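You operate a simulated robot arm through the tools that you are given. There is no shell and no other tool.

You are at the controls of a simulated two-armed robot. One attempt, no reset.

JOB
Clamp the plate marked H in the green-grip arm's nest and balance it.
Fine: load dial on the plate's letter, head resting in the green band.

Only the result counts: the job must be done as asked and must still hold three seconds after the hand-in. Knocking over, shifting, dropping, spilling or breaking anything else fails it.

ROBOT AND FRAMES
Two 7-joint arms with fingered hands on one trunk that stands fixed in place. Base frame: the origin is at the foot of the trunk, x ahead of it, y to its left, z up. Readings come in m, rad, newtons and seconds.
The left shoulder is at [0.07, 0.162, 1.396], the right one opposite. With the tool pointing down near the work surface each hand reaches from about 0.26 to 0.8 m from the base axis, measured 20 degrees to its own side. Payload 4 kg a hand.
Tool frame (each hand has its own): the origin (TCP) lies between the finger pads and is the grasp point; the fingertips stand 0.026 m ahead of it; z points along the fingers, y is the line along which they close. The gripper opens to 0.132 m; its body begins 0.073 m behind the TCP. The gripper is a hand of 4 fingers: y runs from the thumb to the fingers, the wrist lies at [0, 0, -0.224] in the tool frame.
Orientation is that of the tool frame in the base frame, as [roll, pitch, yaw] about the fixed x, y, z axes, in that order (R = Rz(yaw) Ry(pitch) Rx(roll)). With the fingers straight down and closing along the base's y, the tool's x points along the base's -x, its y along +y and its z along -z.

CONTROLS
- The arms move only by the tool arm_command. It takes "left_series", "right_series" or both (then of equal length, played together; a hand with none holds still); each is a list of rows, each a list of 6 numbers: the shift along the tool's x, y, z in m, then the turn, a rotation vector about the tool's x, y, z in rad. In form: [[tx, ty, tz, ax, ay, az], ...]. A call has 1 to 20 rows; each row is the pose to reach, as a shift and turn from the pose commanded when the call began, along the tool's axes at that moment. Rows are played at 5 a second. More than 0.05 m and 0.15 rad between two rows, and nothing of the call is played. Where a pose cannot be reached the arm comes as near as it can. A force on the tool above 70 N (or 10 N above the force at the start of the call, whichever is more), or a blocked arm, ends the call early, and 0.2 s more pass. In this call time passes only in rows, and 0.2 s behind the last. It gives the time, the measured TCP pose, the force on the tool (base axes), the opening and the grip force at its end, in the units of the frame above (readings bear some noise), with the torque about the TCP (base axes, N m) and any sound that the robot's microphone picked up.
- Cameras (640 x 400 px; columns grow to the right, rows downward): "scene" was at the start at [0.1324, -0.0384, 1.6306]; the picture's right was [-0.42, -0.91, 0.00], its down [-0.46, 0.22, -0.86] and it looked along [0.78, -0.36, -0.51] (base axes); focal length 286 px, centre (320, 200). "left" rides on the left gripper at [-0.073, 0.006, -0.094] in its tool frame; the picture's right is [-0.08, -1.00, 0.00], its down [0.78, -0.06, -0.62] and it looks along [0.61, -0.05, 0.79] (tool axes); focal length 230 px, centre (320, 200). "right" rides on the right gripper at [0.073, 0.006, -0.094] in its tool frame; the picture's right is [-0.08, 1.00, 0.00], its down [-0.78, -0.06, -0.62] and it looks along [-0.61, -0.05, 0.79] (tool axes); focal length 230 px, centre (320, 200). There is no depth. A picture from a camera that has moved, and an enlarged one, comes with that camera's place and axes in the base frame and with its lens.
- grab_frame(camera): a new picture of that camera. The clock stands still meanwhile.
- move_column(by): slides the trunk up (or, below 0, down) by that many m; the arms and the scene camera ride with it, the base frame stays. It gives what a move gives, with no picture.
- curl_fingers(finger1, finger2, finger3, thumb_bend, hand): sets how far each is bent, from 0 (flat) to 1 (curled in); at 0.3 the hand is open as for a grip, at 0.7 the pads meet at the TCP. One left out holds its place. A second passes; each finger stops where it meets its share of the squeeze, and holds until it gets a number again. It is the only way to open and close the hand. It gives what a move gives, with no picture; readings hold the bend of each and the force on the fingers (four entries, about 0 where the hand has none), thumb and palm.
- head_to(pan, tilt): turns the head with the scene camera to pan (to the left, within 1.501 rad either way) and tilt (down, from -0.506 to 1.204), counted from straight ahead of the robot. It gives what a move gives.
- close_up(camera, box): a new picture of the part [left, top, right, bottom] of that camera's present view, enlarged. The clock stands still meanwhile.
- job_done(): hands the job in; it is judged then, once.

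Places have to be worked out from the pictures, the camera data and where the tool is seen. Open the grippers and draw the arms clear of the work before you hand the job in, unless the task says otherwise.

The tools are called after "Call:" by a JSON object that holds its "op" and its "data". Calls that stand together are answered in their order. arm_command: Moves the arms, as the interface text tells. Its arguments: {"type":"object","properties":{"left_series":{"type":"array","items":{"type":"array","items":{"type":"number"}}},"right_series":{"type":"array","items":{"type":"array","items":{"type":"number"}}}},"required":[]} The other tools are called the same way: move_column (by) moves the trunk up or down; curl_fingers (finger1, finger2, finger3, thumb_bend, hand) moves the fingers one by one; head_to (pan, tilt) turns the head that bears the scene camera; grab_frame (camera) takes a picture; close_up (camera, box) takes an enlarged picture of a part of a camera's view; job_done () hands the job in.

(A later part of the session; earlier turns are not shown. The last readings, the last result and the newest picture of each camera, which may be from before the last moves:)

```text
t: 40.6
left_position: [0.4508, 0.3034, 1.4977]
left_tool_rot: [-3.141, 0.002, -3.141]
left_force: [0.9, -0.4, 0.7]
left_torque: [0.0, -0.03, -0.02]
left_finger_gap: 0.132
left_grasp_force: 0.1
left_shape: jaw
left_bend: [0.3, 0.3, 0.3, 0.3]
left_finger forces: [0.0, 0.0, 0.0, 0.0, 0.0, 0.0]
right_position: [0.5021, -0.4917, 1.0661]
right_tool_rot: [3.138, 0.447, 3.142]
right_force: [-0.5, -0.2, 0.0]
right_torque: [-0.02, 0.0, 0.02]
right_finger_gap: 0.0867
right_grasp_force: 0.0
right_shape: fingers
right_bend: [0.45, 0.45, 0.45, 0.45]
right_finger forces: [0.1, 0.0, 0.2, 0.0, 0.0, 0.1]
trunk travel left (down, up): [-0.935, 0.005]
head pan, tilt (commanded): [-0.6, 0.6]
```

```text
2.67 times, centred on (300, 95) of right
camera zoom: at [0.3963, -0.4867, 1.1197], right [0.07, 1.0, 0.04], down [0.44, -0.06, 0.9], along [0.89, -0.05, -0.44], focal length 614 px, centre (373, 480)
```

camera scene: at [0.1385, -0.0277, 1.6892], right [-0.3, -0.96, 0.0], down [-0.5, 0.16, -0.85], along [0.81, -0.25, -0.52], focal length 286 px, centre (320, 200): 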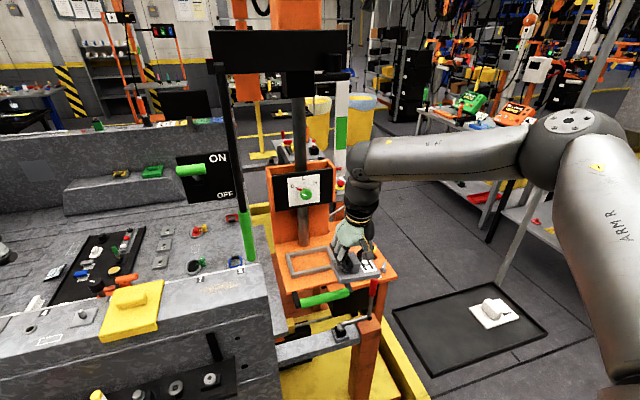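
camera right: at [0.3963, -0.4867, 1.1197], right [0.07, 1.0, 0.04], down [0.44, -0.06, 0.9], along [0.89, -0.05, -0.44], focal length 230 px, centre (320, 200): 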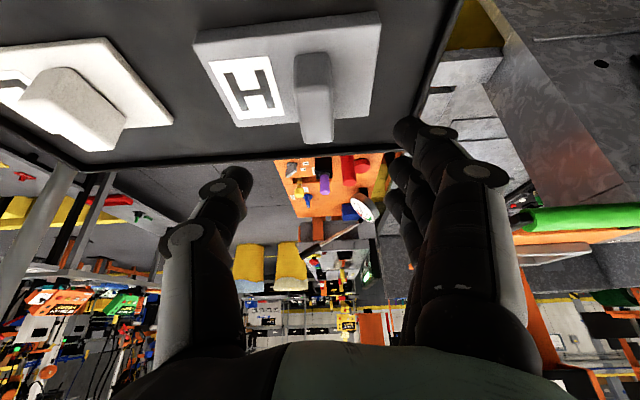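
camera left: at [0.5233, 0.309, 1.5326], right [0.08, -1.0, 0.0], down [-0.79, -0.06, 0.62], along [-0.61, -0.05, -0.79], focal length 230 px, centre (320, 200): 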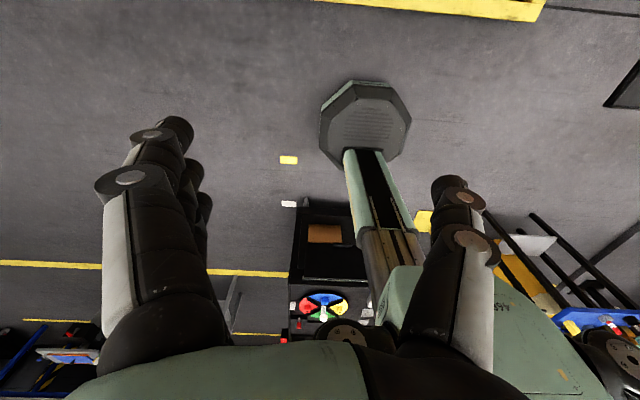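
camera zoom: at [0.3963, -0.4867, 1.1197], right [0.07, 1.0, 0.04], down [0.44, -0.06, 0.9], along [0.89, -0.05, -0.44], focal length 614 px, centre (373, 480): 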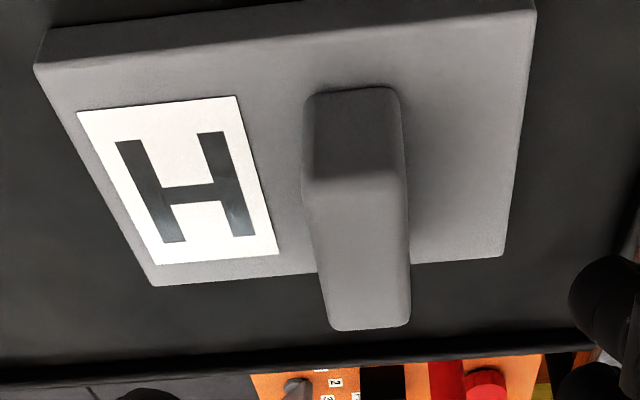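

The handle is centred at ≈ [0.512, −0.493]. I descend to TCP z≈1.0095, slightly higher to leave room for finger 1's arc, then close in stages.

Call:
{"op": "arm_command", "data": {"right_series": [[0.0113, -0.0006, 0.026, 0, 0, 0], [0.0227, -0.0013, 0.0519, 0, 0, 0]]}}

Call:
{"op": "curl_fingers", "data": {"hand": "right", "finger1": 0.6, "finger2": 0.6, "finger3": 0.6, "thumb_bend": 0.6}}

Call:
{"op": "grab_frame", "data": {"camera": "right"}}

Call:
{"op": "close_up", "data": {"camera": "scene", "box": [320, 230, 448, 310]}}

```text
t: 41.2
left_position: [0.4529, 0.3031, 1.4977]
left_tool_rot: [-3.14, 0.0, 3.141]
left_force: [0.4, 0.2, 0.2]
left_torque: [-0.03, 0.03, 0.01]
left_finger_gap: 0.1318
left_grasp_force: 0.1
left_shape: jaw
left_bend: [0.3, 0.3, 0.3, 0.3]
left_finger forces: [0.1, 0.0, 0.1, 0.0, 0.0, 0.1]
right_position: [0.5045, -0.4934, 1.0086]
right_tool_rot: [3.138, 0.445, -3.14]
right_force: [-0.2, 0.2, 0.0]
right_torque: [0.03, 0.02, 0.0]
right_finger_gap: 0.0864
right_grasp_force: 0.2
right_shape: fingers
right_bend: [0.45, 0.45, 0.45, 0.45]
right_finger forces: [0.0, 0.1, 0.0, 0.0, 0.0, 0.0]
trunk travel left (down, up): [-0.935, 0.005]
head pan, tilt (commanded): [-0.6, 0.6]
```

```text
t: 42.2
left_position: [0.4499, 0.3031, 1.4987]
left_tool_rot: [-3.141, 0.001, 3.141]
left_force: [0.2, -0.4, 0.3]
left_torque: [0.02, -0.01, 0.07]
left_finger_gap: 0.1316
left_grasp_force: 0.1
left_shape: jaw
left_bend: [0.3, 0.3, 0.3, 0.3]
left_finger forces: [0.0, 0.0, 0.0, 0.1, 0.1, 0.0]
right_position: [0.5035, -0.4932, 1.01]
right_tool_rot: [3.138, 0.447, -3.141]
right_force: [0.1, -0.3, -0.6]
right_torque: [0.02, 0.01, 0.01]
right_finger_gap: 0.0401
right_grasp_force: 0.1
right_shape: fingers
right_bend: [0.6, 0.6, 0.6, 0.6]
right_finger forces: [0.0, 0.0, 0.0, 0.0, 0.0, 0.0]
trunk travel left (down, up): [-0.935, 0.005]
head pan, tilt (commanded): [-0.6, 0.6]
```

```text
taken
camera right: at [0.3975, -0.4881, 1.0638], right [0.07, 1.0, 0.04], down [0.44, -0.06, 0.9], along [0.89, -0.05, -0.44], focal length 230 px, centre (320, 200)
```

right: 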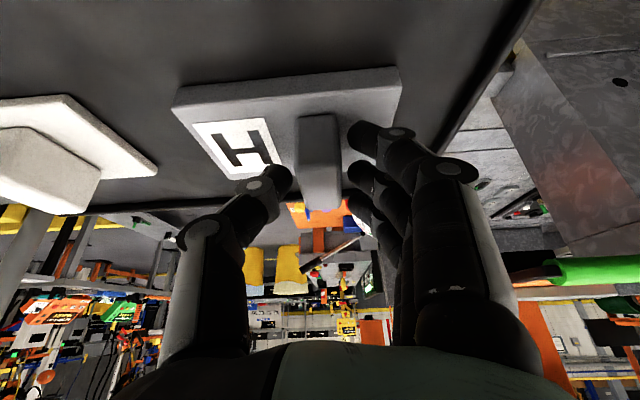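

```text
5.00 times, centred on (384, 270) of scene
camera zoom: at [0.1231, -0.0503, 1.6849], right [-0.57, -0.82, 0.0], down [-0.47, 0.32, -0.83], along [0.68, -0.47, -0.56], focal length 1428 px, centre (0, -150)
```

zoom: 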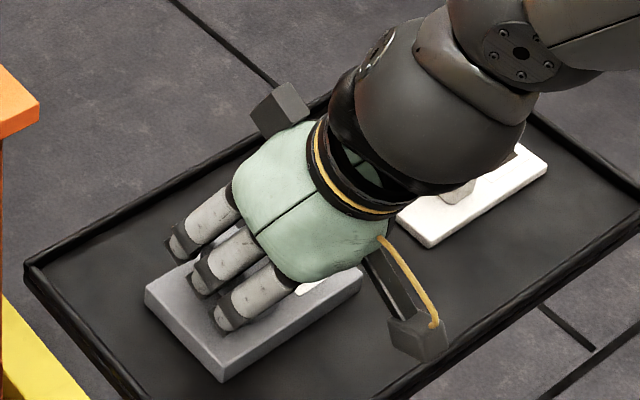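

No contact with the plate at bend 0.6. I close fully on the handle.

Call:
{"op": "curl_fingers", "data": {"hand": "right", "finger1": 0.75, "finger2": 0.75, "finger3": 0.75, "thumb_bend": 0.75}}

Call:
{"op": "grab_frame", "data": {"camera": "right"}}

Call:
{"op": "close_up", "data": {"camera": "scene", "box": [320, 230, 448, 310]}}

```text
t: 43.2
left_position: [0.4509, 0.3027, 1.4979]
left_tool_rot: [3.141, 0.003, -3.141]
left_force: [-0.5, -0.1, 0.3]
left_torque: [-0.03, -0.01, -0.01]
left_finger_gap: 0.1318
left_grasp_force: 0.0
left_shape: jaw
left_bend: [0.3, 0.3, 0.3, 0.3]
left_finger forces: [0.0, 0.0, 0.0, 0.0, 0.1, 0.1]
right_position: [0.5047, -0.4939, 1.0104]
right_tool_rot: [3.139, 0.444, -3.141]
right_force: [-0.6, 2.0, 0.3]
right_torque: [-0.06, 0.03, 0.03]
right_finger_gap: 0.0276
right_grasp_force: 19.1
right_shape: fingers
right_bend: [0.69, 0.69, 0.68, 0.67]
right_finger forces: [6.4, 6.6, 6.9, 0.0, 18.4, 0.1]
trunk travel left (down, up): [-0.935, 0.005]
head pan, tilt (commanded): [-0.6, 0.6]
```

```text
taken
camera right: at [0.3978, -0.4886, 1.0631], right [0.07, 1.0, 0.04], down [0.44, -0.06, 0.89], along [0.89, -0.05, -0.45], focal length 230 px, centre (320, 200)
```

right: 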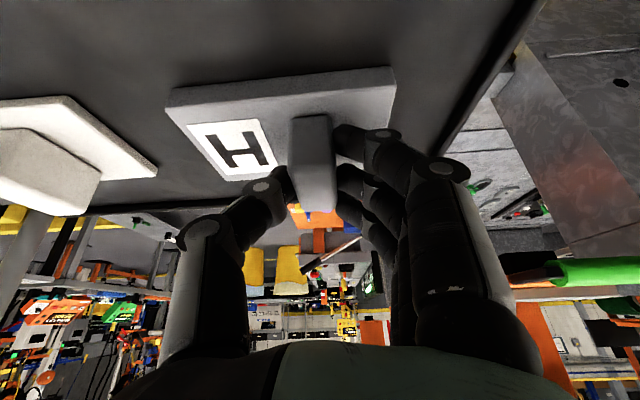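

```text
5.00 times, centred on (384, 270) of scene
camera zoom: at [0.1244, -0.0508, 1.6847], right [-0.57, -0.82, 0.0], down [-0.47, 0.32, -0.82], along [0.68, -0.47, -0.57], focal length 1428 px, centre (0, -150)
```

zoom: 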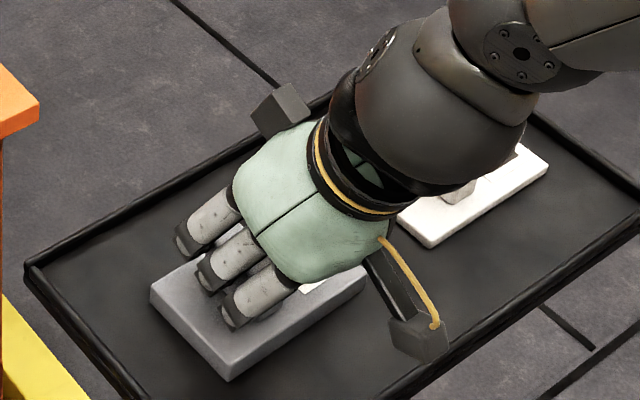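

The squeeze scales with the commanded bend, so I firm up the grip a little to limit sag, then lift.

Call:
{"op": "curl_fingers", "data": {"hand": "right", "finger1": 0.82, "finger2": 0.82, "finger3": 0.82, "thumb_bend": 0.82}}

Call:
{"op": "arm_command", "data": {"right_series": [[-0.0026, 0, -0.0054, 0, 0, 0], [-0.0065, 0, -0.0135, 0, 0, 0], [-0.0117, 0, -0.0243, 0, 0, 0], [-0.0195, 0, -0.0405, 0, 0, 0], [-0.0195, 0, -0.0405, 0, 0, 0]]}}

Call:
{"op": "grab_frame", "data": {"camera": "right"}}

Call:
{"op": "close_up", "data": {"camera": "scene", "box": [320, 230, 448, 310]}}

```text
t: 44.2
left_position: [0.4514, 0.3029, 1.4971]
left_tool_rot: [3.141, 0.001, 3.141]
left_force: [0.6, -1.2, 0.2]
left_torque: [-0.01, -0.01, 0.02]
left_finger_gap: 0.1319
left_grasp_force: 0.0
left_shape: jaw
left_bend: [0.3, 0.3, 0.3, 0.3]
left_finger forces: [0.0, 0.0, 0.0, 0.0, 0.1, 0.0]
right_position: [0.5049, -0.4935, 1.0092]
right_tool_rot: [3.137, 0.446, -3.141]
right_force: [0.9, -0.7, -0.3]
right_torque: [-0.02, 0.08, 0.01]
right_finger_gap: 0.0268
right_grasp_force: 27.5
right_shape: fingers
right_bend: [0.69, 0.69, 0.68, 0.66]
right_finger forces: [9.1, 9.2, 9.2, 0.0, 27.6, 0.2]
trunk travel left (down, up): [-0.935, 0.005]
head pan, tilt (commanded): [-0.6, 0.6]
```

```text
t: 45.4
left_position: [0.452, 0.3003, 1.4976]
left_tool_rot: [3.141, 0.002, -3.141]
left_force: [0.3, 0.0, 1.1]
left_torque: [-0.01, -0.02, -0.03]
left_finger_gap: 0.1321
left_grasp_force: 0.1
left_shape: jaw
left_bend: [0.3, 0.3, 0.3, 0.3]
left_finger forces: [0.0, 0.1, 0.0, 0.1, 0.0, 0.0]
right_position: [0.5042, -0.4939, 1.0547]
right_tool_rot: [3.139, 0.445, 3.14]
right_force: [0.1, -0.5, -11.5]
right_torque: [0.17, 0.09, -0.04]
right_finger_gap: 0.0271
right_grasp_force: 26.9
right_shape: fingers
right_bend: [0.69, 0.69, 0.69, 0.66]
right_finger forces: [9.6, 8.6, 8.4, 0.0, 27.1, 0.0]
trunk travel left (down, up): [-0.935, 0.005]
head pan, tilt (commanded): [-0.6, 0.6]
```

```text
taken
camera right: at [0.3985, -0.4892, 1.1072], right [0.07, 1.0, 0.04], down [0.44, -0.06, 0.89], along [0.89, -0.05, -0.45], focal length 230 px, centre (320, 200)
```

right: 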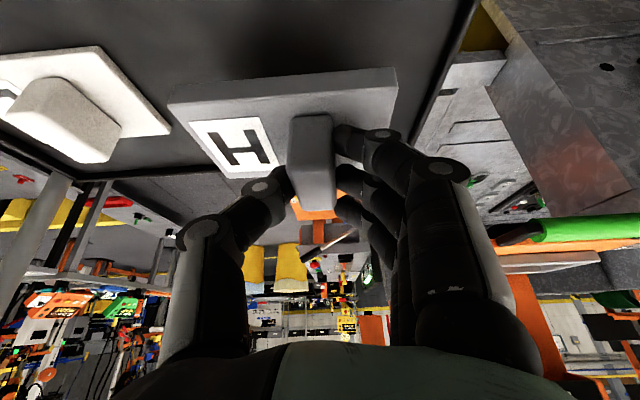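

```text
5.00 times, centred on (384, 270) of scene
camera zoom: at [0.1252, -0.052, 1.6847], right [-0.57, -0.82, 0.0], down [-0.47, 0.32, -0.82], along [0.68, -0.47, -0.57], focal length 1428 px, centre (0, -150)
```

zoom: 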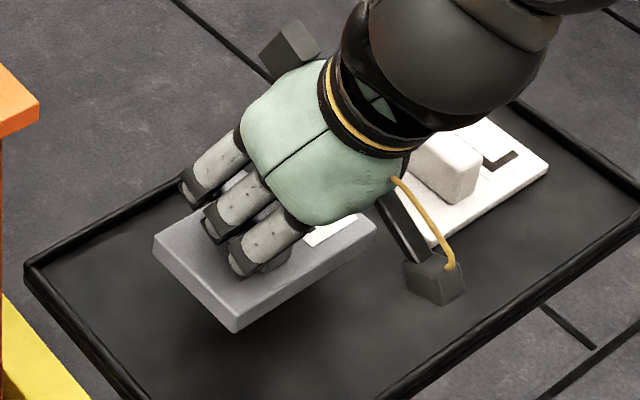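

Grip is firm and sag is small now (~0.02 rad). I'll zoom on the plate in the hand camera to calibrate its pose relative to the tool.

Call:
{"op": "close_up", "data": {"camera": "right", "box": [150, 50, 410, 212]}}

```text
2.46 times, centred on (280, 131) of right
camera zoom: at [0.3985, -0.4892, 1.1072], right [0.07, 1.0, 0.04], down [0.44, -0.06, 0.89], along [0.89, -0.05, -0.45], focal length 566 px, centre (418, 370)
```

zoom: 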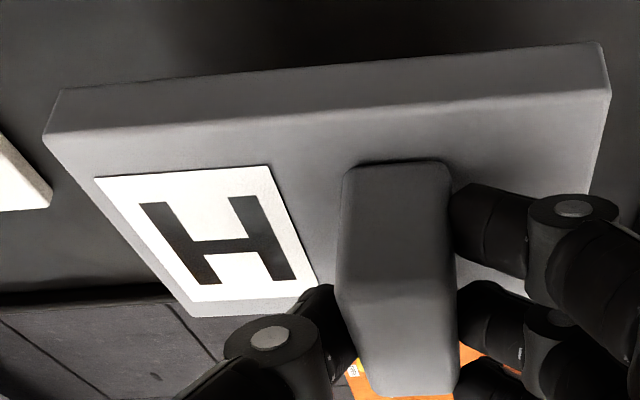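

The plate centre sits at TCP + (0.009, −0.018) in x, y. Now I take precise enlarged views of the nest from the scene camera.

Call:
{"op": "head_to", "data": {"pan": -0.25, "tilt": 0.65}}

Call:
{"op": "grab_frame", "data": {"camera": "scene"}}

Call:
{"op": "close_up", "data": {"camera": "scene", "box": [280, 170, 376, 230]}}

```text
t: 46.3
left_position: [0.4527, 0.301, 1.4974]
left_tool_rot: [-3.141, -0.001, 3.141]
left_force: [0.3, -0.7, 0.0]
left_torque: [-0.03, -0.02, 0.03]
left_finger_gap: 0.1318
left_grasp_force: 0.1
left_shape: jaw
left_bend: [0.3, 0.3, 0.3, 0.3]
left_finger forces: [0.0, 0.1, 0.0, 0.0, 0.0, 0.0]
right_position: [0.5046, -0.4936, 1.0541]
right_tool_rot: [3.139, 0.446, 3.141]
right_force: [-0.7, 0.2, -11.5]
right_torque: [0.15, 0.07, 0.01]
right_finger_gap: 0.0273
right_grasp_force: 27.1
right_shape: fingers
right_bend: [0.69, 0.69, 0.69, 0.66]
right_finger forces: [9.7, 8.7, 8.5, 0.0, 27.1, 0.0]
trunk travel left (down, up): [-0.935, 0.005]
head pan, tilt (commanded): [-0.25, 0.649]
```

```text
taken
camera scene: at [0.1366, -0.0236, 1.6804], right [-0.25, -0.97, 0.0], down [-0.59, 0.15, -0.8], along [0.77, -0.2, -0.61], focal length 286 px, centre (320, 200)
```

scene: 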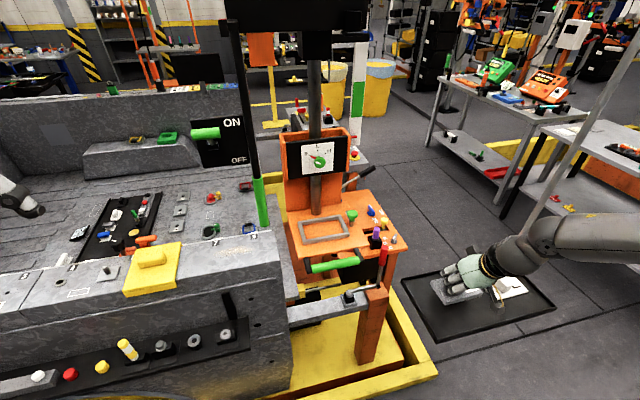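

```text
6.67 times, centred on (328, 200) of scene
camera zoom: at [0.1366, -0.0236, 1.6804], right [-0.25, -0.97, 0.0], down [-0.59, 0.15, -0.8], along [0.77, -0.2, -0.61], focal length 1904 px, centre (267, 200)
```

zoom: 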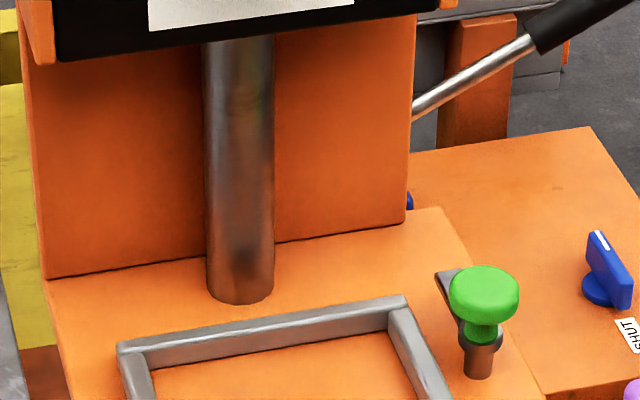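

The clamp shows: a green knob on a post with a small dark arm pointing backward. Let me zoom on the nest proper and the clamp.

Call:
{"op": "close_up", "data": {"camera": "scene", "box": [280, 200, 376, 260]}}

Call:
{"op": "close_up", "data": {"camera": "scene", "box": [332, 200, 380, 230]}}

```text
6.67 times, centred on (328, 230) of scene
camera zoom: at [0.1366, -0.0236, 1.6804], right [-0.25, -0.97, 0.0], down [-0.59, 0.15, -0.8], along [0.77, -0.2, -0.61], focal length 1904 px, centre (267, 0)
```

zoom: 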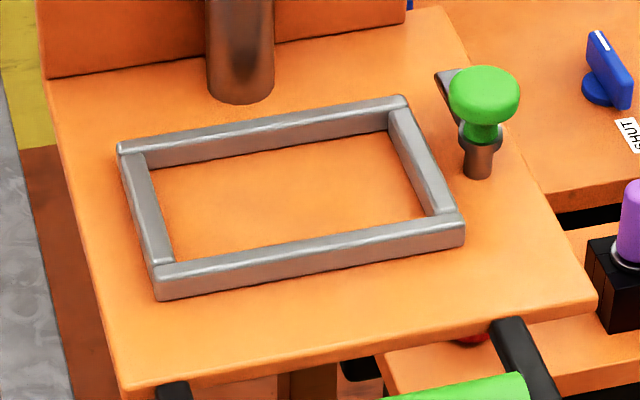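

```text
13.33 times, centred on (356, 215) of scene
camera zoom: at [0.1366, -0.0236, 1.6804], right [-0.25, -0.97, 0.0], down [-0.59, 0.15, -0.8], along [0.77, -0.2, -0.61], focal length 3808 px, centre (-160, 0)
```

zoom: 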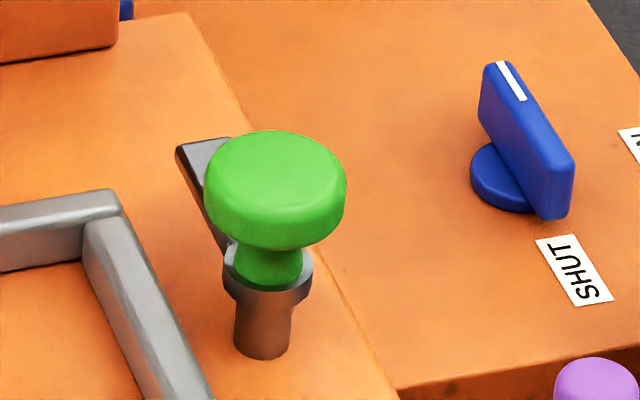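

The nest's inner opening comes out near x 0.755–0.832, y −0.266…−0.138 (centre ≈ [0.793, −0.202]); the clamp post is at ≈ [0.792, −0.298] with its arm pointing away (+x). I lift the plate and carry it to a waypoint in front of the machine.

Call:
{"op": "arm_command", "data": {"right_series": [[-0.0142, 0, -0.0298, 0, 0, 0], [-0.0284, 0, -0.0596, 0, 0, 0], [-0.0426, 0, -0.0894, 0, 0, 0], [-0.0626, 0.0334, -0.0798, 0, 0, 0], [-0.0826, 0.0667, -0.0702, 0, 0, 0], [-0.1026, 0.1001, -0.0606, 0, 0, 0], [-0.1226, 0.1335, -0.0509, 0, 0, 0], [-0.1426, 0.1669, -0.0413, 0, 0, 0], [-0.1626, 0.2002, -0.0317, 0, 0, 0], [-0.1826, 0.2336, -0.0221, 0, 0, 0], [-0.1826, 0.2336, -0.0221, 0, 0, 0]]}}

Call:
{"op": "grab_frame", "data": {"camera": "scene"}}

Call:
{"op": "grab_frame", "data": {"camera": "right"}}

```text
t: 48.7
left_position: [0.4533, 0.3008, 1.4987]
left_tool_rot: [-3.141, 0.0, -3.141]
left_force: [1.0, 0.2, -0.1]
left_torque: [0.05, 0.0, -0.01]
left_finger_gap: 0.1319
left_grasp_force: 0.0
left_shape: jaw
left_bend: [0.3, 0.3, 0.3, 0.3]
left_finger forces: [0.0, 0.1, 0.1, 0.1, 0.1, 0.0]
right_position: [0.6568, -0.2595, 1.1517]
right_tool_rot: [3.139, 0.444, 3.139]
right_force: [-0.5, -0.4, -11.3]
right_torque: [0.17, 0.09, -0.01]
right_finger_gap: 0.0271
right_grasp_force: 25.6
right_shape: fingers
right_bend: [0.69, 0.69, 0.7, 0.66]
right_finger forces: [8.6, 8.2, 8.4, 0.1, 25.9, 0.1]
trunk travel left (down, up): [-0.935, 0.005]
head pan, tilt (commanded): [-0.25, 0.649]
```

```text
taken
camera scene: at [0.1369, -0.0237, 1.6803], right [-0.25, -0.97, 0.0], down [-0.59, 0.15, -0.8], along [0.77, -0.2, -0.61], focal length 286 px, centre (320, 200)
```

scene: 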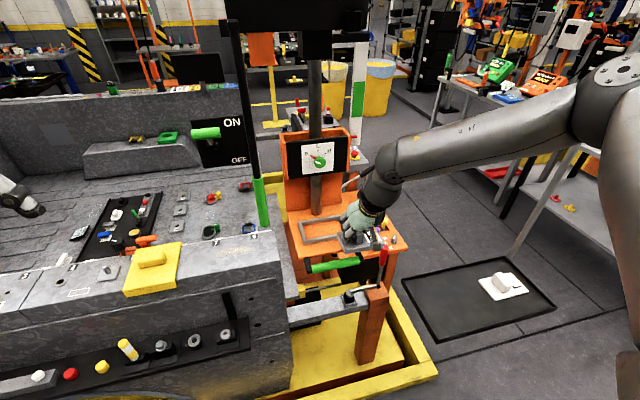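

```text
taken
camera right: at [0.5523, -0.2552, 1.206], right [0.07, 1.0, 0.04], down [0.44, -0.06, 0.89], along [0.89, -0.05, -0.45], focal length 230 px, centre (320, 200)
```

right: 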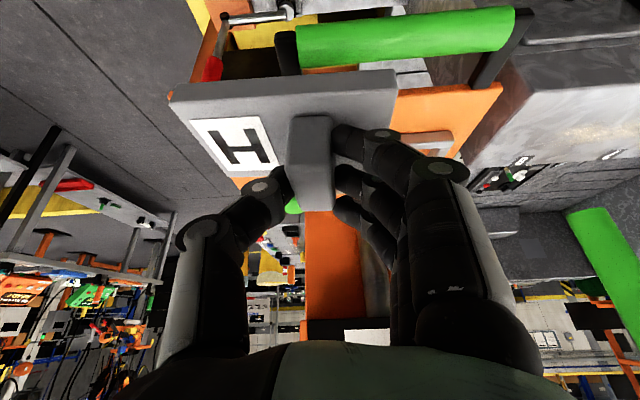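

Reach is fine with this tilt. I shift sideways first (to stay clear of the clamp knob), then forward over the nest.

Call:
{"op": "arm_command", "data": {"right_series": [[0, 0.038, 0, 0, 0, 0], [0, 0.0757, 0, 0, 0, 0], [-0.0286, 0.0757, 0.0137, 0, 0, 0], [-0.0573, 0.0757, 0.0273, 0, 0, 0], [-0.0859, 0.0757, 0.041, 0, 0, 0], [-0.1145, 0.0757, 0.0546, 0, 0, 0], [-0.1145, 0.0757, 0.0546, 0, 0, 0]]}}

Call:
{"op": "grab_frame", "data": {"camera": "scene"}}

Call:
{"op": "close_up", "data": {"camera": "scene", "box": [272, 180, 400, 260]}}

Call:
{"op": "grab_frame", "data": {"camera": "right"}}

```text
t: 50.3
left_position: [0.4528, 0.3019, 1.4973]
left_tool_rot: [-3.141, 0.0, 3.139]
left_force: [0.1, 0.0, 0.5]
left_torque: [0.02, -0.02, 0.01]
left_finger_gap: 0.1323
left_grasp_force: 0.0
left_shape: jaw
left_bend: [0.3, 0.3, 0.3, 0.3]
left_finger forces: [0.1, 0.0, 0.0, 0.1, 0.0, 0.1]
right_position: [0.7006, -0.2436, 1.1936]
right_tool_rot: [3.137, 0.445, -3.141]
right_force: [0.0, -0.2, -11.1]
right_torque: [0.22, 0.07, 0.01]
right_finger_gap: 0.0269
right_grasp_force: 26.2
right_shape: fingers
right_bend: [0.69, 0.69, 0.7, 0.66]
right_finger forces: [8.8, 8.6, 8.3, 0.0, 26.7, 0.0]
right hand out of reach, approached as far as the arm can: row 2, 3, 4, 5, 6, 7
trunk travel left (down, up): [-0.935, 0.005]
head pan, tilt (commanded): [-0.25, 0.649]
```

```text
taken
camera scene: at [0.1375, -0.0235, 1.6803], right [-0.25, -0.97, 0.0], down [-0.59, 0.15, -0.8], along [0.77, -0.2, -0.61], focal length 286 px, centre (320, 200)
```

scene: 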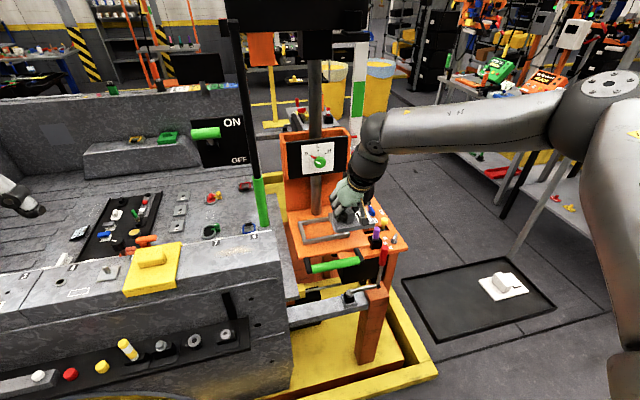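

```text
5.00 times, centred on (336, 220) of scene
camera zoom: at [0.1375, -0.0235, 1.6803], right [-0.25, -0.97, 0.0], down [-0.59, 0.15, -0.8], along [0.77, -0.2, -0.61], focal length 1428 px, centre (240, 100)
```

zoom: 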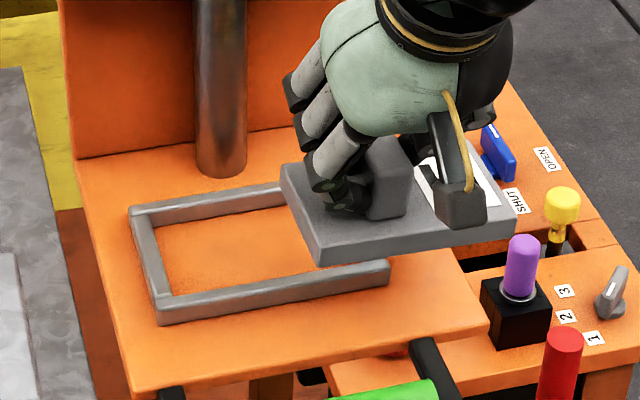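

```text
taken
camera right: at [0.5953, -0.2399, 1.2472], right [0.07, 1.0, 0.04], down [0.44, -0.06, 0.89], along [0.89, -0.04, -0.45], focal length 230 px, centre (320, 200)
```

right: 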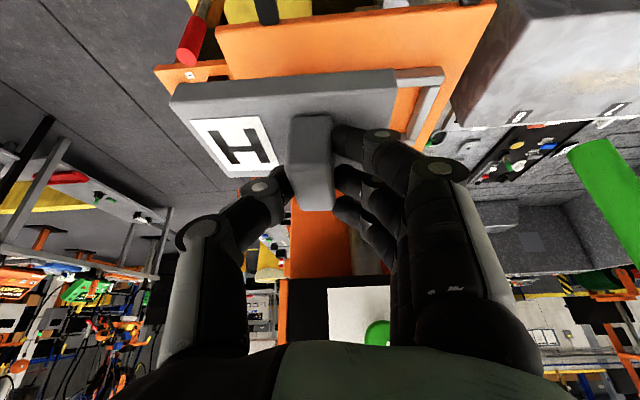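

Reach fails when shifting left close-in; by geometry the elbow should fold less if I first extend forward at y≈−0.24 (plate passing above the clamp knob), then shift left. I try that.

Call:
{"op": "arm_command", "data": {"right_series": [[-0.0231, 0, 0.016, 0, 0, 0], [-0.0461, 0, 0.0321, 0, 0, 0], [-0.0692, 0, 0.0481, 0, 0, 0], [-0.0692, 0, 0.0481, 0, 0, 0]]}}

Call:
{"op": "close_up", "data": {"camera": "scene", "box": [272, 160, 400, 240]}}

```text
t: 51.3
left_position: [0.4525, 0.3024, 1.4973]
left_tool_rot: [-3.14, 0.0, -3.14]
left_force: [-0.6, -0.3, -0.9]
left_torque: [0.0, -0.01, -0.01]
left_finger_gap: 0.1321
left_grasp_force: 0.1
left_shape: jaw
left_bend: [0.3, 0.3, 0.3, 0.3]
left_finger forces: [0.1, 0.0, 0.0, 0.0, 0.1, 0.0]
right_position: [0.7248, -0.2729, 1.2024]
right_tool_rot: [3.138, 0.445, -3.141]
right_force: [0.3, 1.1, -11.6]
right_torque: [0.18, 0.06, 0.01]
right_finger_gap: 0.0275
right_grasp_force: 27.0
right_shape: fingers
right_bend: [0.69, 0.69, 0.7, 0.66]
right_finger forces: [9.0, 8.9, 8.4, 0.0, 26.8, 0.0]
right hand out of reach, approached as far as the arm can: row 1, 2, 3, 4
trunk travel left (down, up): [-0.935, 0.005]
head pan, tilt (commanded): [-0.25, 0.649]
```

```text
5.00 times, centred on (336, 200) of scene
camera zoom: at [0.1371, -0.0225, 1.6803], right [-0.25, -0.97, 0.0], down [-0.59, 0.15, -0.8], along [0.77, -0.2, -0.61], focal length 1428 px, centre (240, 200)
```

zoom: 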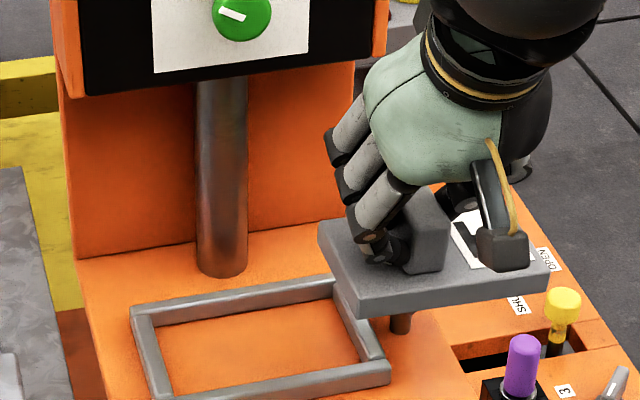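

Still limited. I need to see how the right arm is folded, so I look at the whole arm.

Call:
{"op": "head_to", "data": {"pan": -0.75, "tilt": 0.45}}

Call:
{"op": "grab_frame", "data": {"camera": "scene"}}

Call:
{"op": "head_to", "data": {"pan": -1.2, "tilt": 0.6}}

Call:
{"op": "grab_frame", "data": {"camera": "scene"}}

```text
t: 52.2
left_position: [0.4534, 0.3026, 1.4967]
left_tool_rot: [-3.141, 0.002, 3.141]
left_force: [0.5, 0.3, -0.1]
left_torque: [-0.01, 0.01, 0.04]
left_finger_gap: 0.1321
left_grasp_force: 0.0
left_shape: jaw
left_bend: [0.3, 0.3, 0.3, 0.3]
left_finger forces: [0.1, 0.0, 0.1, 0.0, 0.0, 0.0]
right_position: [0.7242, -0.2736, 1.2019]
right_tool_rot: [3.138, 0.446, 3.141]
right_force: [-0.4, -0.4, -11.1]
right_torque: [0.16, 0.09, 0.01]
right_finger_gap: 0.027
right_grasp_force: 26.5
right_shape: fingers
right_bend: [0.69, 0.69, 0.7, 0.66]
right_finger forces: [9.0, 8.8, 8.4, 0.0, 26.8, 0.0]
trunk travel left (down, up): [-0.935, 0.005]
head pan, tilt (commanded): [-0.75, 0.45]
```

```text
taken
camera scene: at [0.1203, -0.0639, 1.6982], right [-0.68, -0.73, 0.0], down [-0.32, 0.3, -0.9], along [0.66, -0.61, -0.44], focal length 286 px, centre (320, 200)
```

scene: 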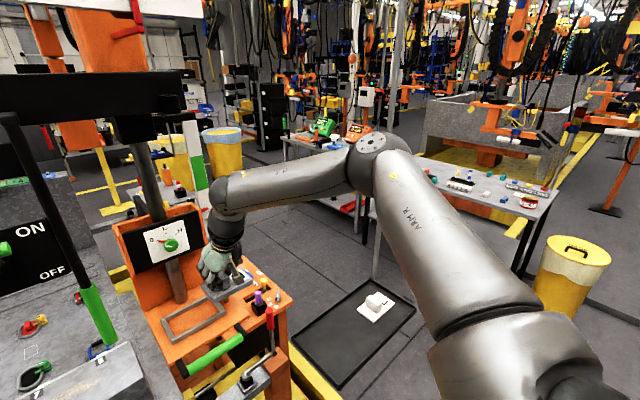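

```text
t: 53.1
left_position: [0.4536, 0.3033, 1.4978]
left_tool_rot: [-3.141, -0.001, -3.141]
left_force: [-0.3, -0.6, 0.3]
left_torque: [0.02, 0.02, -0.01]
left_finger_gap: 0.1318
left_grasp_force: 0.0
left_shape: jaw
left_bend: [0.3, 0.3, 0.3, 0.3]
left_finger forces: [0.0, 0.1, 0.0, 0.1, 0.1, 0.0]
right_position: [0.7251, -0.2735, 1.2022]
right_tool_rot: [3.139, 0.445, -3.141]
right_force: [-0.1, -0.4, -11.1]
right_torque: [0.17, 0.06, 0.01]
right_finger_gap: 0.0272
right_grasp_force: 26.7
right_shape: fingers
right_bend: [0.69, 0.69, 0.7, 0.66]
right_finger forces: [9.0, 8.8, 8.4, 0.0, 26.8, 0.1]
trunk travel left (down, up): [-0.935, 0.005]
head pan, tilt (commanded): [-1.201, 0.6]
```

```text
taken
camera scene: at [0.0851, -0.0836, 1.6847], right [-0.93, -0.36, 0.0], down [-0.21, 0.53, -0.82], along [0.3, -0.77, -0.57], focal length 286 px, centre (320, 200)
```

scene: 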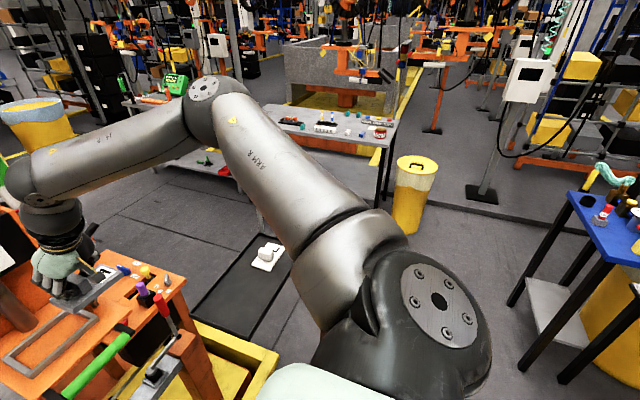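

The elbow is folded far out to the right, with the forearm coming inward; the wrist limit probably comes from the hand's heading. As a test in free air, I yaw the hand +0.15 rad and try to go forward.

Call:
{"op": "arm_command", "data": {"right_series": [[0, 0, 0, -0.0646, 0, -0.1354], [-0.0137, 0, 0.0176, -0.0646, 0, -0.1354], [-0.0275, 0, 0.0353, -0.0646, 0, -0.1354], [-0.0275, 0, 0.0353, -0.0646, 0, -0.1354]]}}

```text
t: 54.1
left_position: [0.4513, 0.3015, 1.4982]
left_tool_rot: [3.141, 0.002, -3.141]
left_force: [0.6, 0.1, 0.4]
left_torque: [0.0, -0.03, 0.0]
left_finger_gap: 0.1321
left_grasp_force: 0.0
left_shape: jaw
left_bend: [0.3, 0.3, 0.3, 0.3]
left_finger forces: [0.1, 0.0, 0.0, 0.1, 0.0, 0.1]
right_position: [0.7363, -0.2863, 1.1925]
right_tool_rot: [3.136, 0.446, -2.991]
right_force: [0.8, 0.4, -12.2]
right_torque: [0.12, 0.11, 0.03]
right_finger_gap: 0.0272
right_grasp_force: 26.3
right_shape: fingers
right_bend: [0.7, 0.69, 0.7, 0.66]
right_finger forces: [9.1, 8.7, 8.3, 0.0, 27.0, 0.0]
right hand out of reach, approached as far as the arm can: row 2, 3, 4
trunk travel left (down, up): [-0.935, 0.005]
head pan, tilt (commanded): [-1.201, 0.6]
```

The yaw alone does not help. The height seems to matter, so I undo the yaw, back off a little, and test whether a lower hand height (z≈1.135, in front of the clamp knob) can extend forward.

Call:
{"op": "arm_command", "data": {"right_series": [[0.022, 0, 0.003, 0.0323, 0, 0.0677], [0.0486, 0.005, 0.0161, 0.0646, 0, 0.1354], [0.0525, 0.01, 0.035, 0.0646, 0, 0.1354], [0.0563, 0.016, 0.0525, 0.0646, 0, 0.1354], [0.0563, 0.016, 0.0525, 0.0646, 0, 0.1354]]}}

Call:
{"op": "head_to", "data": {"pan": -0.45, "tilt": 0.5}}

Call:
{"op": "grab_frame", "data": {"camera": "scene"}}

```text
t: 55.3
left_position: [0.4521, 0.3022, 1.4983]
left_tool_rot: [-3.14, 0.001, -3.141]
left_force: [-0.2, -0.1, -0.7]
left_torque: [-0.01, -0.01, 0.02]
left_finger_gap: 0.1319
left_grasp_force: 0.1
left_shape: jaw
left_bend: [0.3, 0.3, 0.3, 0.3]
left_finger forces: [0.0, 0.0, 0.1, 0.0, 0.0, 0.0]
right_position: [0.6922, -0.2834, 1.1331]
right_tool_rot: [3.137, 0.449, 3.141]
right_force: [0.0, 0.6, -11.1]
right_torque: [0.13, 0.1, 0.01]
right_finger_gap: 0.0272
right_grasp_force: 26.2
right_shape: fingers
right_bend: [0.7, 0.69, 0.7, 0.66]
right_finger forces: [9.2, 8.8, 8.4, 0.0, 27.1, 0.0]
right hand out of reach, approached as far as the arm can: row 3, 4, 5
trunk travel left (down, up): [-0.935, 0.005]
head pan, tilt (commanded): [-1.201, 0.6]
```

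```text
t: 56.4
left_position: [0.4535, 0.3027, 1.4978]
left_tool_rot: [-3.14, 0.0, 3.141]
left_force: [-0.4, -0.8, -0.6]
left_torque: [0.02, -0.01, 0.01]
left_finger_gap: 0.1317
left_grasp_force: 0.2
left_shape: jaw
left_bend: [0.3, 0.3, 0.3, 0.3]
left_finger forces: [0.0, 0.0, 0.0, 0.0, 0.1, 0.0]
right_position: [0.6927, -0.2846, 1.1323]
right_tool_rot: [3.138, 0.447, 3.14]
right_force: [-0.2, -0.1, -11.0]
right_torque: [0.18, 0.13, 0.04]
right_finger_gap: 0.027
right_grasp_force: 26.8
right_shape: fingers
right_bend: [0.7, 0.69, 0.7, 0.66]
right_finger forces: [9.3, 8.7, 8.5, 0.0, 27.1, 0.0]
trunk travel left (down, up): [-0.935, 0.005]
head pan, tilt (commanded): [-0.45, 0.499]
```

```text
taken
camera scene: at [0.1349, -0.041, 1.6937], right [-0.44, -0.9, 0.0], down [-0.43, 0.21, -0.88], along [0.79, -0.38, -0.48], focal length 286 px, centre (320, 200)
```

scene: 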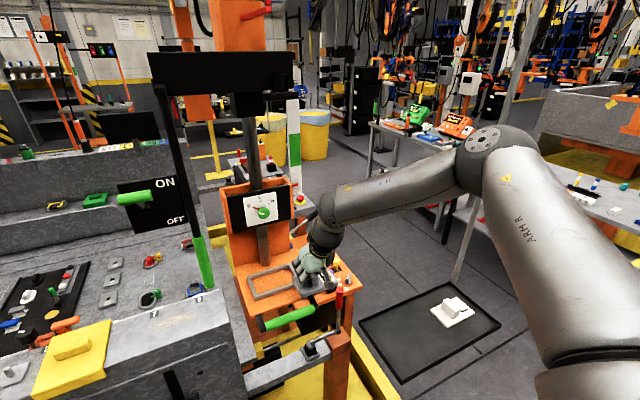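

Going lower doesn't help sideways reach either. The hand rode well higher relative to the shoulder at the start, so I'll test with a lowered trunk: first retreat to open space and raise the hand.

Call:
{"op": "arm_command", "data": {"right_series": [[0.02, -0.01, -0.02, 0, 0, 0], [0.035, -0.025, -0.05, 0, 0, 0], [0.035, -0.04, -0.08, 0, 0, 0], [0.034, -0.046, -0.1, 0, 0, 0], [0.034, -0.046, -0.1, 0, 0, 0]]}}

```text
t: 57.6
left_position: [0.4525, 0.302, 1.4974]
left_tool_rot: [3.141, 0.0, 3.142]
left_force: [-0.3, -0.4, 0.1]
left_torque: [-0.03, -0.02, 0.0]
left_finger_gap: 0.1318
left_grasp_force: 0.0
left_shape: jaw
left_bend: [0.3, 0.3, 0.3, 0.3]
left_finger forces: [0.1, 0.1, 0.0, 0.0, 0.1, 0.0]
right_position: [0.6182, -0.331, 1.2087]
right_tool_rot: [3.138, 0.445, 3.14]
right_force: [-0.4, -0.2, -11.8]
right_torque: [0.22, 0.05, -0.01]
right_finger_gap: 0.0269
right_grasp_force: 26.8
right_shape: fingers
right_bend: [0.7, 0.69, 0.7, 0.66]
right_finger forces: [9.0, 8.7, 8.3, 0.0, 26.8, 0.1]
trunk travel left (down, up): [-0.935, 0.005]
head pan, tilt (commanded): [-0.45, 0.499]
```

Now lower the trunk by 0.095 m (hand will ride down to z≈1.114, still above everything there).

Call:
{"op": "move_column", "data": {"by": -0.09}}

Call:
{"op": "arm_command", "data": {"right_series": [[-0.0129, 0, -0.0271, 0, 0, 0], [-0.0258, 0, -0.0542, 0, 0, 0], [-0.0387, 0, -0.0812, 0, 0, 0], [-0.0387, 0, -0.0812, 0, 0, 0]]}}

```text
t: 58.8
left_position: [0.4518, 0.3022, 1.4086]
left_tool_rot: [-3.141, -0.001, -3.141]
left_force: [-0.3, -0.4, -0.8]
left_torque: [0.0, 0.05, -0.03]
left_finger_gap: 0.132
left_grasp_force: 0.0
left_shape: jaw
left_bend: [0.3, 0.3, 0.3, 0.3]
left_finger forces: [0.0, 0.0, 0.0, 0.1, 0.1, 0.0]
right_position: [0.6203, -0.3291, 1.1187]
right_tool_rot: [3.137, 0.446, 3.141]
right_force: [0.9, -0.7, -11.8]
right_torque: [0.15, 0.1, 0.0]
right_finger_gap: 0.0272
right_grasp_force: 26.2
right_shape: fingers
right_bend: [0.7, 0.69, 0.7, 0.66]
right_finger forces: [9.1, 8.8, 8.3, 0.0, 26.8, 0.0]
trunk travel left (down, up): [-0.845, 0.095]
head pan, tilt (commanded): [-0.45, 0.499]
```

```text
t: 59.8
left_position: [0.4523, 0.3026, 1.4072]
left_tool_rot: [-3.141, -0.001, -3.14]
left_force: [0.0, 0.0, -0.6]
left_torque: [-0.02, -0.01, 0.0]
left_finger_gap: 0.1318
left_grasp_force: 0.0
left_shape: jaw
left_bend: [0.3, 0.3, 0.3, 0.3]
left_finger forces: [0.0, 0.0, 0.0, 0.1, 0.0, 0.1]
right_position: [0.6201, -0.3292, 1.2067]
right_tool_rot: [3.14, 0.445, 3.141]
right_force: [0.2, -0.2, -11.8]
right_torque: [0.21, 0.08, 0.02]
right_finger_gap: 0.0273
right_grasp_force: 26.5
right_shape: fingers
right_bend: [0.7, 0.69, 0.7, 0.66]
right_finger forces: [9.1, 8.7, 8.2, 0.0, 26.9, 0.1]
trunk travel left (down, up): [-0.845, 0.095]
head pan, tilt (commanded): [-0.45, 0.499]
```

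Shoulder is now at z≈1.366. I test the same forward/inward path at safe height again.

Call:
{"op": "arm_command", "data": {"right_series": [[-0.0219, 0.0285, 0.016, 0, 0, 0], [-0.0437, 0.0571, 0.032, 0, 0, 0], [-0.0656, 0.0856, 0.048, 0, 0, 0], [-0.0815, 0.0976, 0.0611, 0, 0, 0], [-0.0974, 0.1096, 0.0742, 0, 0, 0], [-0.115, 0.1276, 0.0881, 0, 0, 0], [-0.1325, 0.1456, 0.102, 0, 0, 0], [-0.1325, 0.1456, 0.102, 0, 0, 0]]}}

Call:
{"op": "grab_frame", "data": {"camera": "scene"}}

```text
t: 61.6
left_position: [0.4528, 0.3019, 1.4072]
left_tool_rot: [-3.141, 0.0, -3.141]
left_force: [0.1, -0.1, 0.1]
left_torque: [0.0, -0.03, 0.04]
left_finger_gap: 0.1321
left_grasp_force: 0.1
left_shape: jaw
left_bend: [0.3, 0.3, 0.3, 0.3]
left_finger forces: [0.0, 0.1, 0.0, 0.0, 0.0, 0.0]
right_position: [0.7159, -0.2343, 1.1846]
right_tool_rot: [3.138, 0.448, -3.141]
right_force: [-1.0, 0.5, -12.0]
right_torque: [0.15, 0.08, 0.02]
right_finger_gap: 0.0269
right_grasp_force: 26.2
right_shape: fingers
right_bend: [0.7, 0.69, 0.7, 0.66]
right_finger forces: [9.2, 8.6, 8.3, 0.1, 26.6, 0.0]
right hand out of reach, approached as far as the arm can: row 4, 5, 6, 7, 8
trunk travel left (down, up): [-0.845, 0.095]
head pan, tilt (commanded): [-0.45, 0.499]
```

```text
taken
camera scene: at [0.1345, -0.0405, 1.6037], right [-0.44, -0.9, 0.0], down [-0.43, 0.21, -0.88], along [0.79, -0.38, -0.48], focal length 286 px, centre (320, 200)
```

scene: 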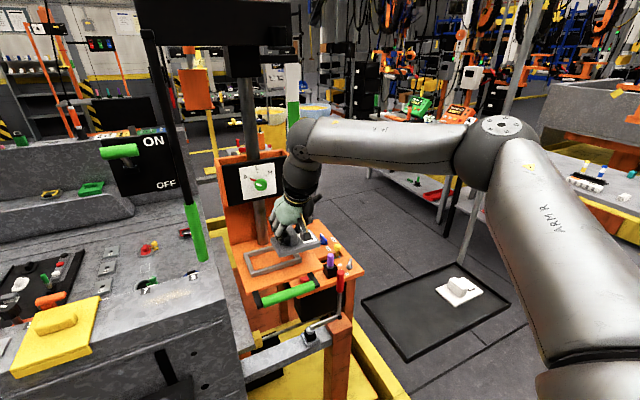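

Lowering the trunk helped a little. I'll retreat and lower it further (another ~0.2 m in steps) to test whether this opens the reach.

Call:
{"op": "arm_command", "data": {"right_series": [[0.035, -0.03, -0.02, 0, 0, 0], [0.065, -0.06, -0.045, 0, 0, 0], [0.076, -0.096, -0.0641, 0, 0, 0], [0.07, -0.096, -0.09, 0, 0, 0], [0.06, -0.096, -0.12, 0, 0, 0], [0.05, -0.096, -0.14, 0, 0, 0]]}}

Call:
{"op": "move_column", "data": {"by": -0.15}}

```text
refused: row 1 steps farther than a row can; nothing moved
```

```text
t: 62.9
left_position: [0.4403, 0.3041, 1.292]
left_tool_rot: [-3.139, 0.012, 3.141]
left_force: [-0.1, -0.9, -0.4]
left_torque: [-0.01, 0.04, 0.0]
left_finger_gap: 0.1318
left_grasp_force: 0.0
left_shape: jaw
left_bend: [0.3, 0.3, 0.3, 0.3]
left_finger forces: [0.0, 0.0, 0.0, 0.0, 0.0, 0.0]
right_position: [0.713, -0.2314, 1.0957]
right_tool_rot: [3.122, 0.495, 3.134]
right_force: [-38.8, -1.6, 41.0]
right_torque: [-0.23, 0.42, -0.32]
right_finger_gap: 0.0268
right_grasp_force: 41.4
right_shape: fingers
right_bend: [0.73, 0.72, 0.72, 0.71]
right_finger forces: [20.4, 10.5, 11.7, 0.1, 41.0, 0.0]
trunk travel left (down, up): [-0.727, 0.213]
head pan, tilt (commanded): [-0.45, 0.499]
stopped: the force on the tool passed its limit at 96 N (the readings are from after the stop); the commanded pose is now the measured one
```

The retreat was refused, so the trunk drop pressed the plate down onto the machine – my mistake chaining those. I look at the situation before relieving it.

Call:
{"op": "grab_frame", "data": {"camera": "scene"}}

Call:
{"op": "close_up", "data": {"camera": "scene", "box": [200, 130, 360, 230]}}

Call:
{"op": "grab_frame", "data": {"camera": "right"}}

```text
taken
camera scene: at [0.1204, -0.0394, 1.4865], right [-0.44, -0.9, 0.0], down [-0.42, 0.21, -0.88], along [0.79, -0.38, -0.47], focal length 286 px, centre (320, 200)
```

scene: 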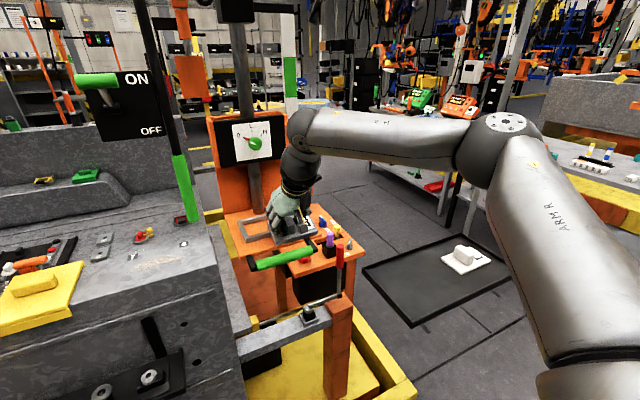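

```text
4.00 times, centred on (280, 180) of scene
camera zoom: at [0.1204, -0.0394, 1.4865], right [-0.44, -0.9, 0.0], down [-0.42, 0.21, -0.88], along [0.79, -0.38, -0.47], focal length 1142 px, centre (480, 280)
```

zoom: 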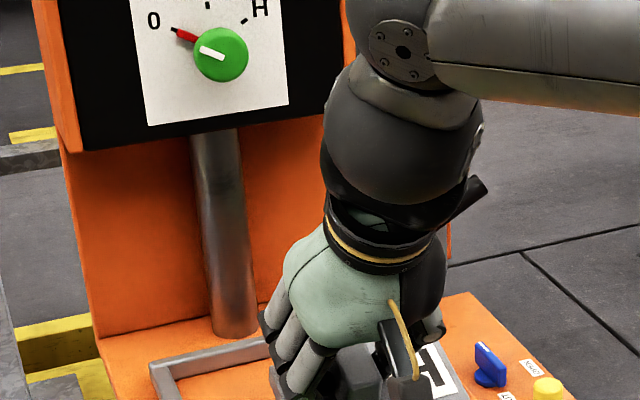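

```text
taken
camera right: at [0.6052, -0.2269, 1.1434], right [0.07, 1.0, 0.05], down [0.4, -0.07, 0.91], along [0.91, -0.04, -0.4], focal length 230 px, centre (320, 200)
```

right: 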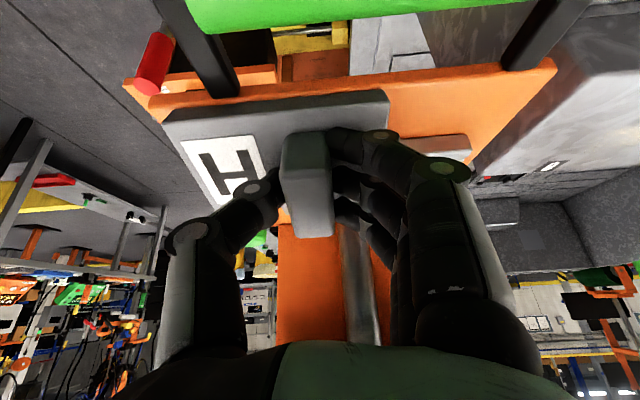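

The plate rests on the nest frame's near edge; nothing looks toppled. I raise the trunk to relieve the load.

Call:
{"op": "move_column", "data": {"by": 0.06}}

Call:
{"op": "grab_frame", "data": {"camera": "right"}}

Call:
{"op": "close_up", "data": {"camera": "scene", "box": [200, 130, 360, 230]}}

```text
t: 63.9
left_position: [0.4517, 0.303, 1.3488]
left_tool_rot: [3.141, 0.003, -3.141]
left_force: [-0.5, -0.7, -0.1]
left_torque: [-0.04, -0.02, 0.03]
left_finger_gap: 0.132
left_grasp_force: 0.1
left_shape: jaw
left_bend: [0.3, 0.3, 0.3, 0.3]
left_finger forces: [0.1, 0.0, 0.0, 0.0, 0.1, 0.0]
right_position: [0.7221, -0.2335, 1.1418]
right_tool_rot: [3.127, 0.481, 3.134]
right_force: [-2.3, 1.3, -11.3]
right_torque: [0.18, 0.25, -0.15]
right_finger_gap: 0.0282
right_grasp_force: 25.1
right_shape: fingers
right_bend: [0.71, 0.7, 0.7, 0.66]
right_finger forces: [10.5, 7.7, 7.0, 0.0, 25.3, 0.0]
trunk travel left (down, up): [-0.787, 0.153]
head pan, tilt (commanded): [-0.45, 0.499]
```

```text
taken
camera right: at [0.615, -0.2288, 1.1916], right [0.07, 1.0, 0.05], down [0.41, -0.07, 0.91], along [0.91, -0.04, -0.42], focal length 230 px, centre (320, 200)
```

right: 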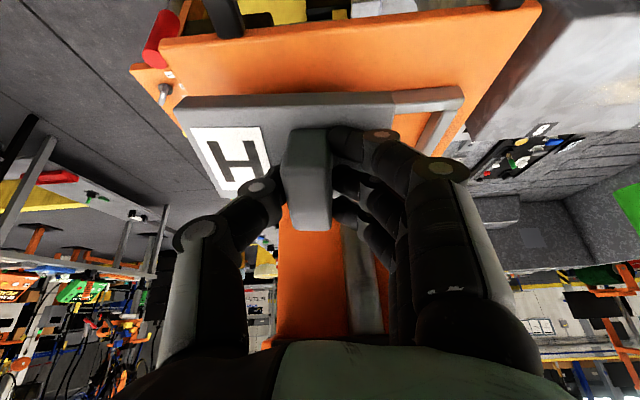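

```text
4.00 times, centred on (280, 180) of scene
camera zoom: at [0.1343, -0.0403, 1.5453], right [-0.44, -0.9, 0.0], down [-0.43, 0.21, -0.88], along [0.79, -0.38, -0.48], focal length 1142 px, centre (480, 280)
```

zoom: 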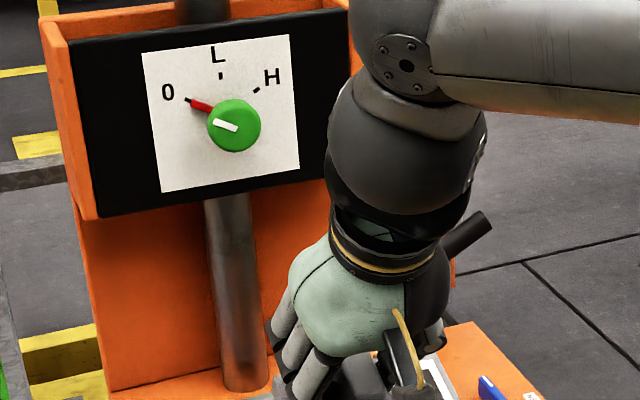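

Relieved; the plate is still held. With the shoulder now at z≈1.308 I raise the hand 4 cm and test forward/inward reach again.

Call:
{"op": "arm_command", "data": {"right_series": [[-0.0185, 0, -0.0355, 0, 0, 0], [-0.0323, 0.0124, -0.0284, 0, 0, 0], [-0.046, 0.0248, -0.0213, 0, 0, 0], [-0.0596, 0.0371, -0.0141, 0, 0, 0], [-0.0732, 0.0495, -0.007, 0, 0, 0], [-0.0732, 0.0495, -0.007, 0, 0, 0]]}}

Call:
{"op": "grab_frame", "data": {"camera": "scene"}}

```text
t: 65.3
left_position: [0.4532, 0.302, 1.3494]
left_tool_rot: [-3.141, 0.002, 3.141]
left_force: [0.3, 0.3, -0.4]
left_torque: [-0.02, 0.0, 0.0]
left_finger_gap: 0.132
left_grasp_force: 0.1
left_shape: jaw
left_bend: [0.3, 0.3, 0.3, 0.3]
left_finger forces: [0.0, 0.0, 0.0, 0.0, 0.0, 0.1]
right_position: [0.7245, -0.2342, 1.1796]
right_tool_rot: [3.126, 0.48, 3.135]
right_force: [0.5, 0.1, -11.1]
right_torque: [0.16, 0.17, -0.01]
right_finger_gap: 0.0279
right_grasp_force: 25.2
right_shape: fingers
right_bend: [0.71, 0.7, 0.7, 0.66]
right_finger forces: [9.3, 7.3, 8.0, 0.1, 25.8, 0.1]
right hand out of reach, approached as far as the arm can: row 2, 3, 4, 5, 6
trunk travel left (down, up): [-0.787, 0.153]
head pan, tilt (commanded): [-0.45, 0.499]
```

```text
taken
camera scene: at [0.1357, -0.0408, 1.5452], right [-0.44, -0.9, 0.0], down [-0.43, 0.21, -0.88], along [0.79, -0.38, -0.48], focal length 286 px, centre (320, 200)
```

scene: 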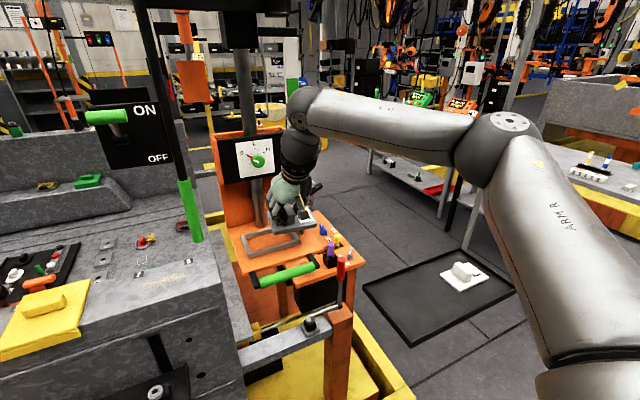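

Still limited at the same spot. I'll retreat properly to open space (separate call) before any further trunk change.

Call:
{"op": "arm_command", "data": {"right_series": [[0.025, -0.02, -0.015, 0, 0, 0], [0.045, -0.045, -0.035, 0, 0, 0], [0.06, -0.07, -0.055, 0, 0, 0], [0.065, -0.096, -0.08, 0, 0, 0], [0.058, -0.096, -0.105, 0, 0, 0], [0.05, -0.096, -0.13, 0, 0, 0], [0.045, -0.096, -0.15, 0, 0, 0]]}}

```text
t: 66.9
left_position: [0.45, 0.3028, 1.3497]
left_tool_rot: [-3.141, 0.003, -3.14]
left_force: [-1.1, 0.3, 0.8]
left_torque: [-0.01, -0.01, 0.03]
left_finger_gap: 0.1318
left_grasp_force: 0.1
left_shape: jaw
left_bend: [0.3, 0.3, 0.3, 0.3]
left_finger forces: [0.0, 0.1, 0.1, 0.0, 0.0, 0.0]
right_position: [0.611, -0.3319, 1.2918]
right_tool_rot: [3.126, 0.48, 3.133]
right_force: [-0.1, -0.1, -11.7]
right_torque: [0.17, 0.17, 0.01]
right_finger_gap: 0.0281
right_grasp_force: 25.2
right_shape: fingers
right_bend: [0.71, 0.7, 0.7, 0.66]
right_finger forces: [9.3, 7.5, 7.8, 0.0, 25.8, 0.0]
trunk travel left (down, up): [-0.787, 0.153]
head pan, tilt (commanded): [-0.45, 0.499]
```

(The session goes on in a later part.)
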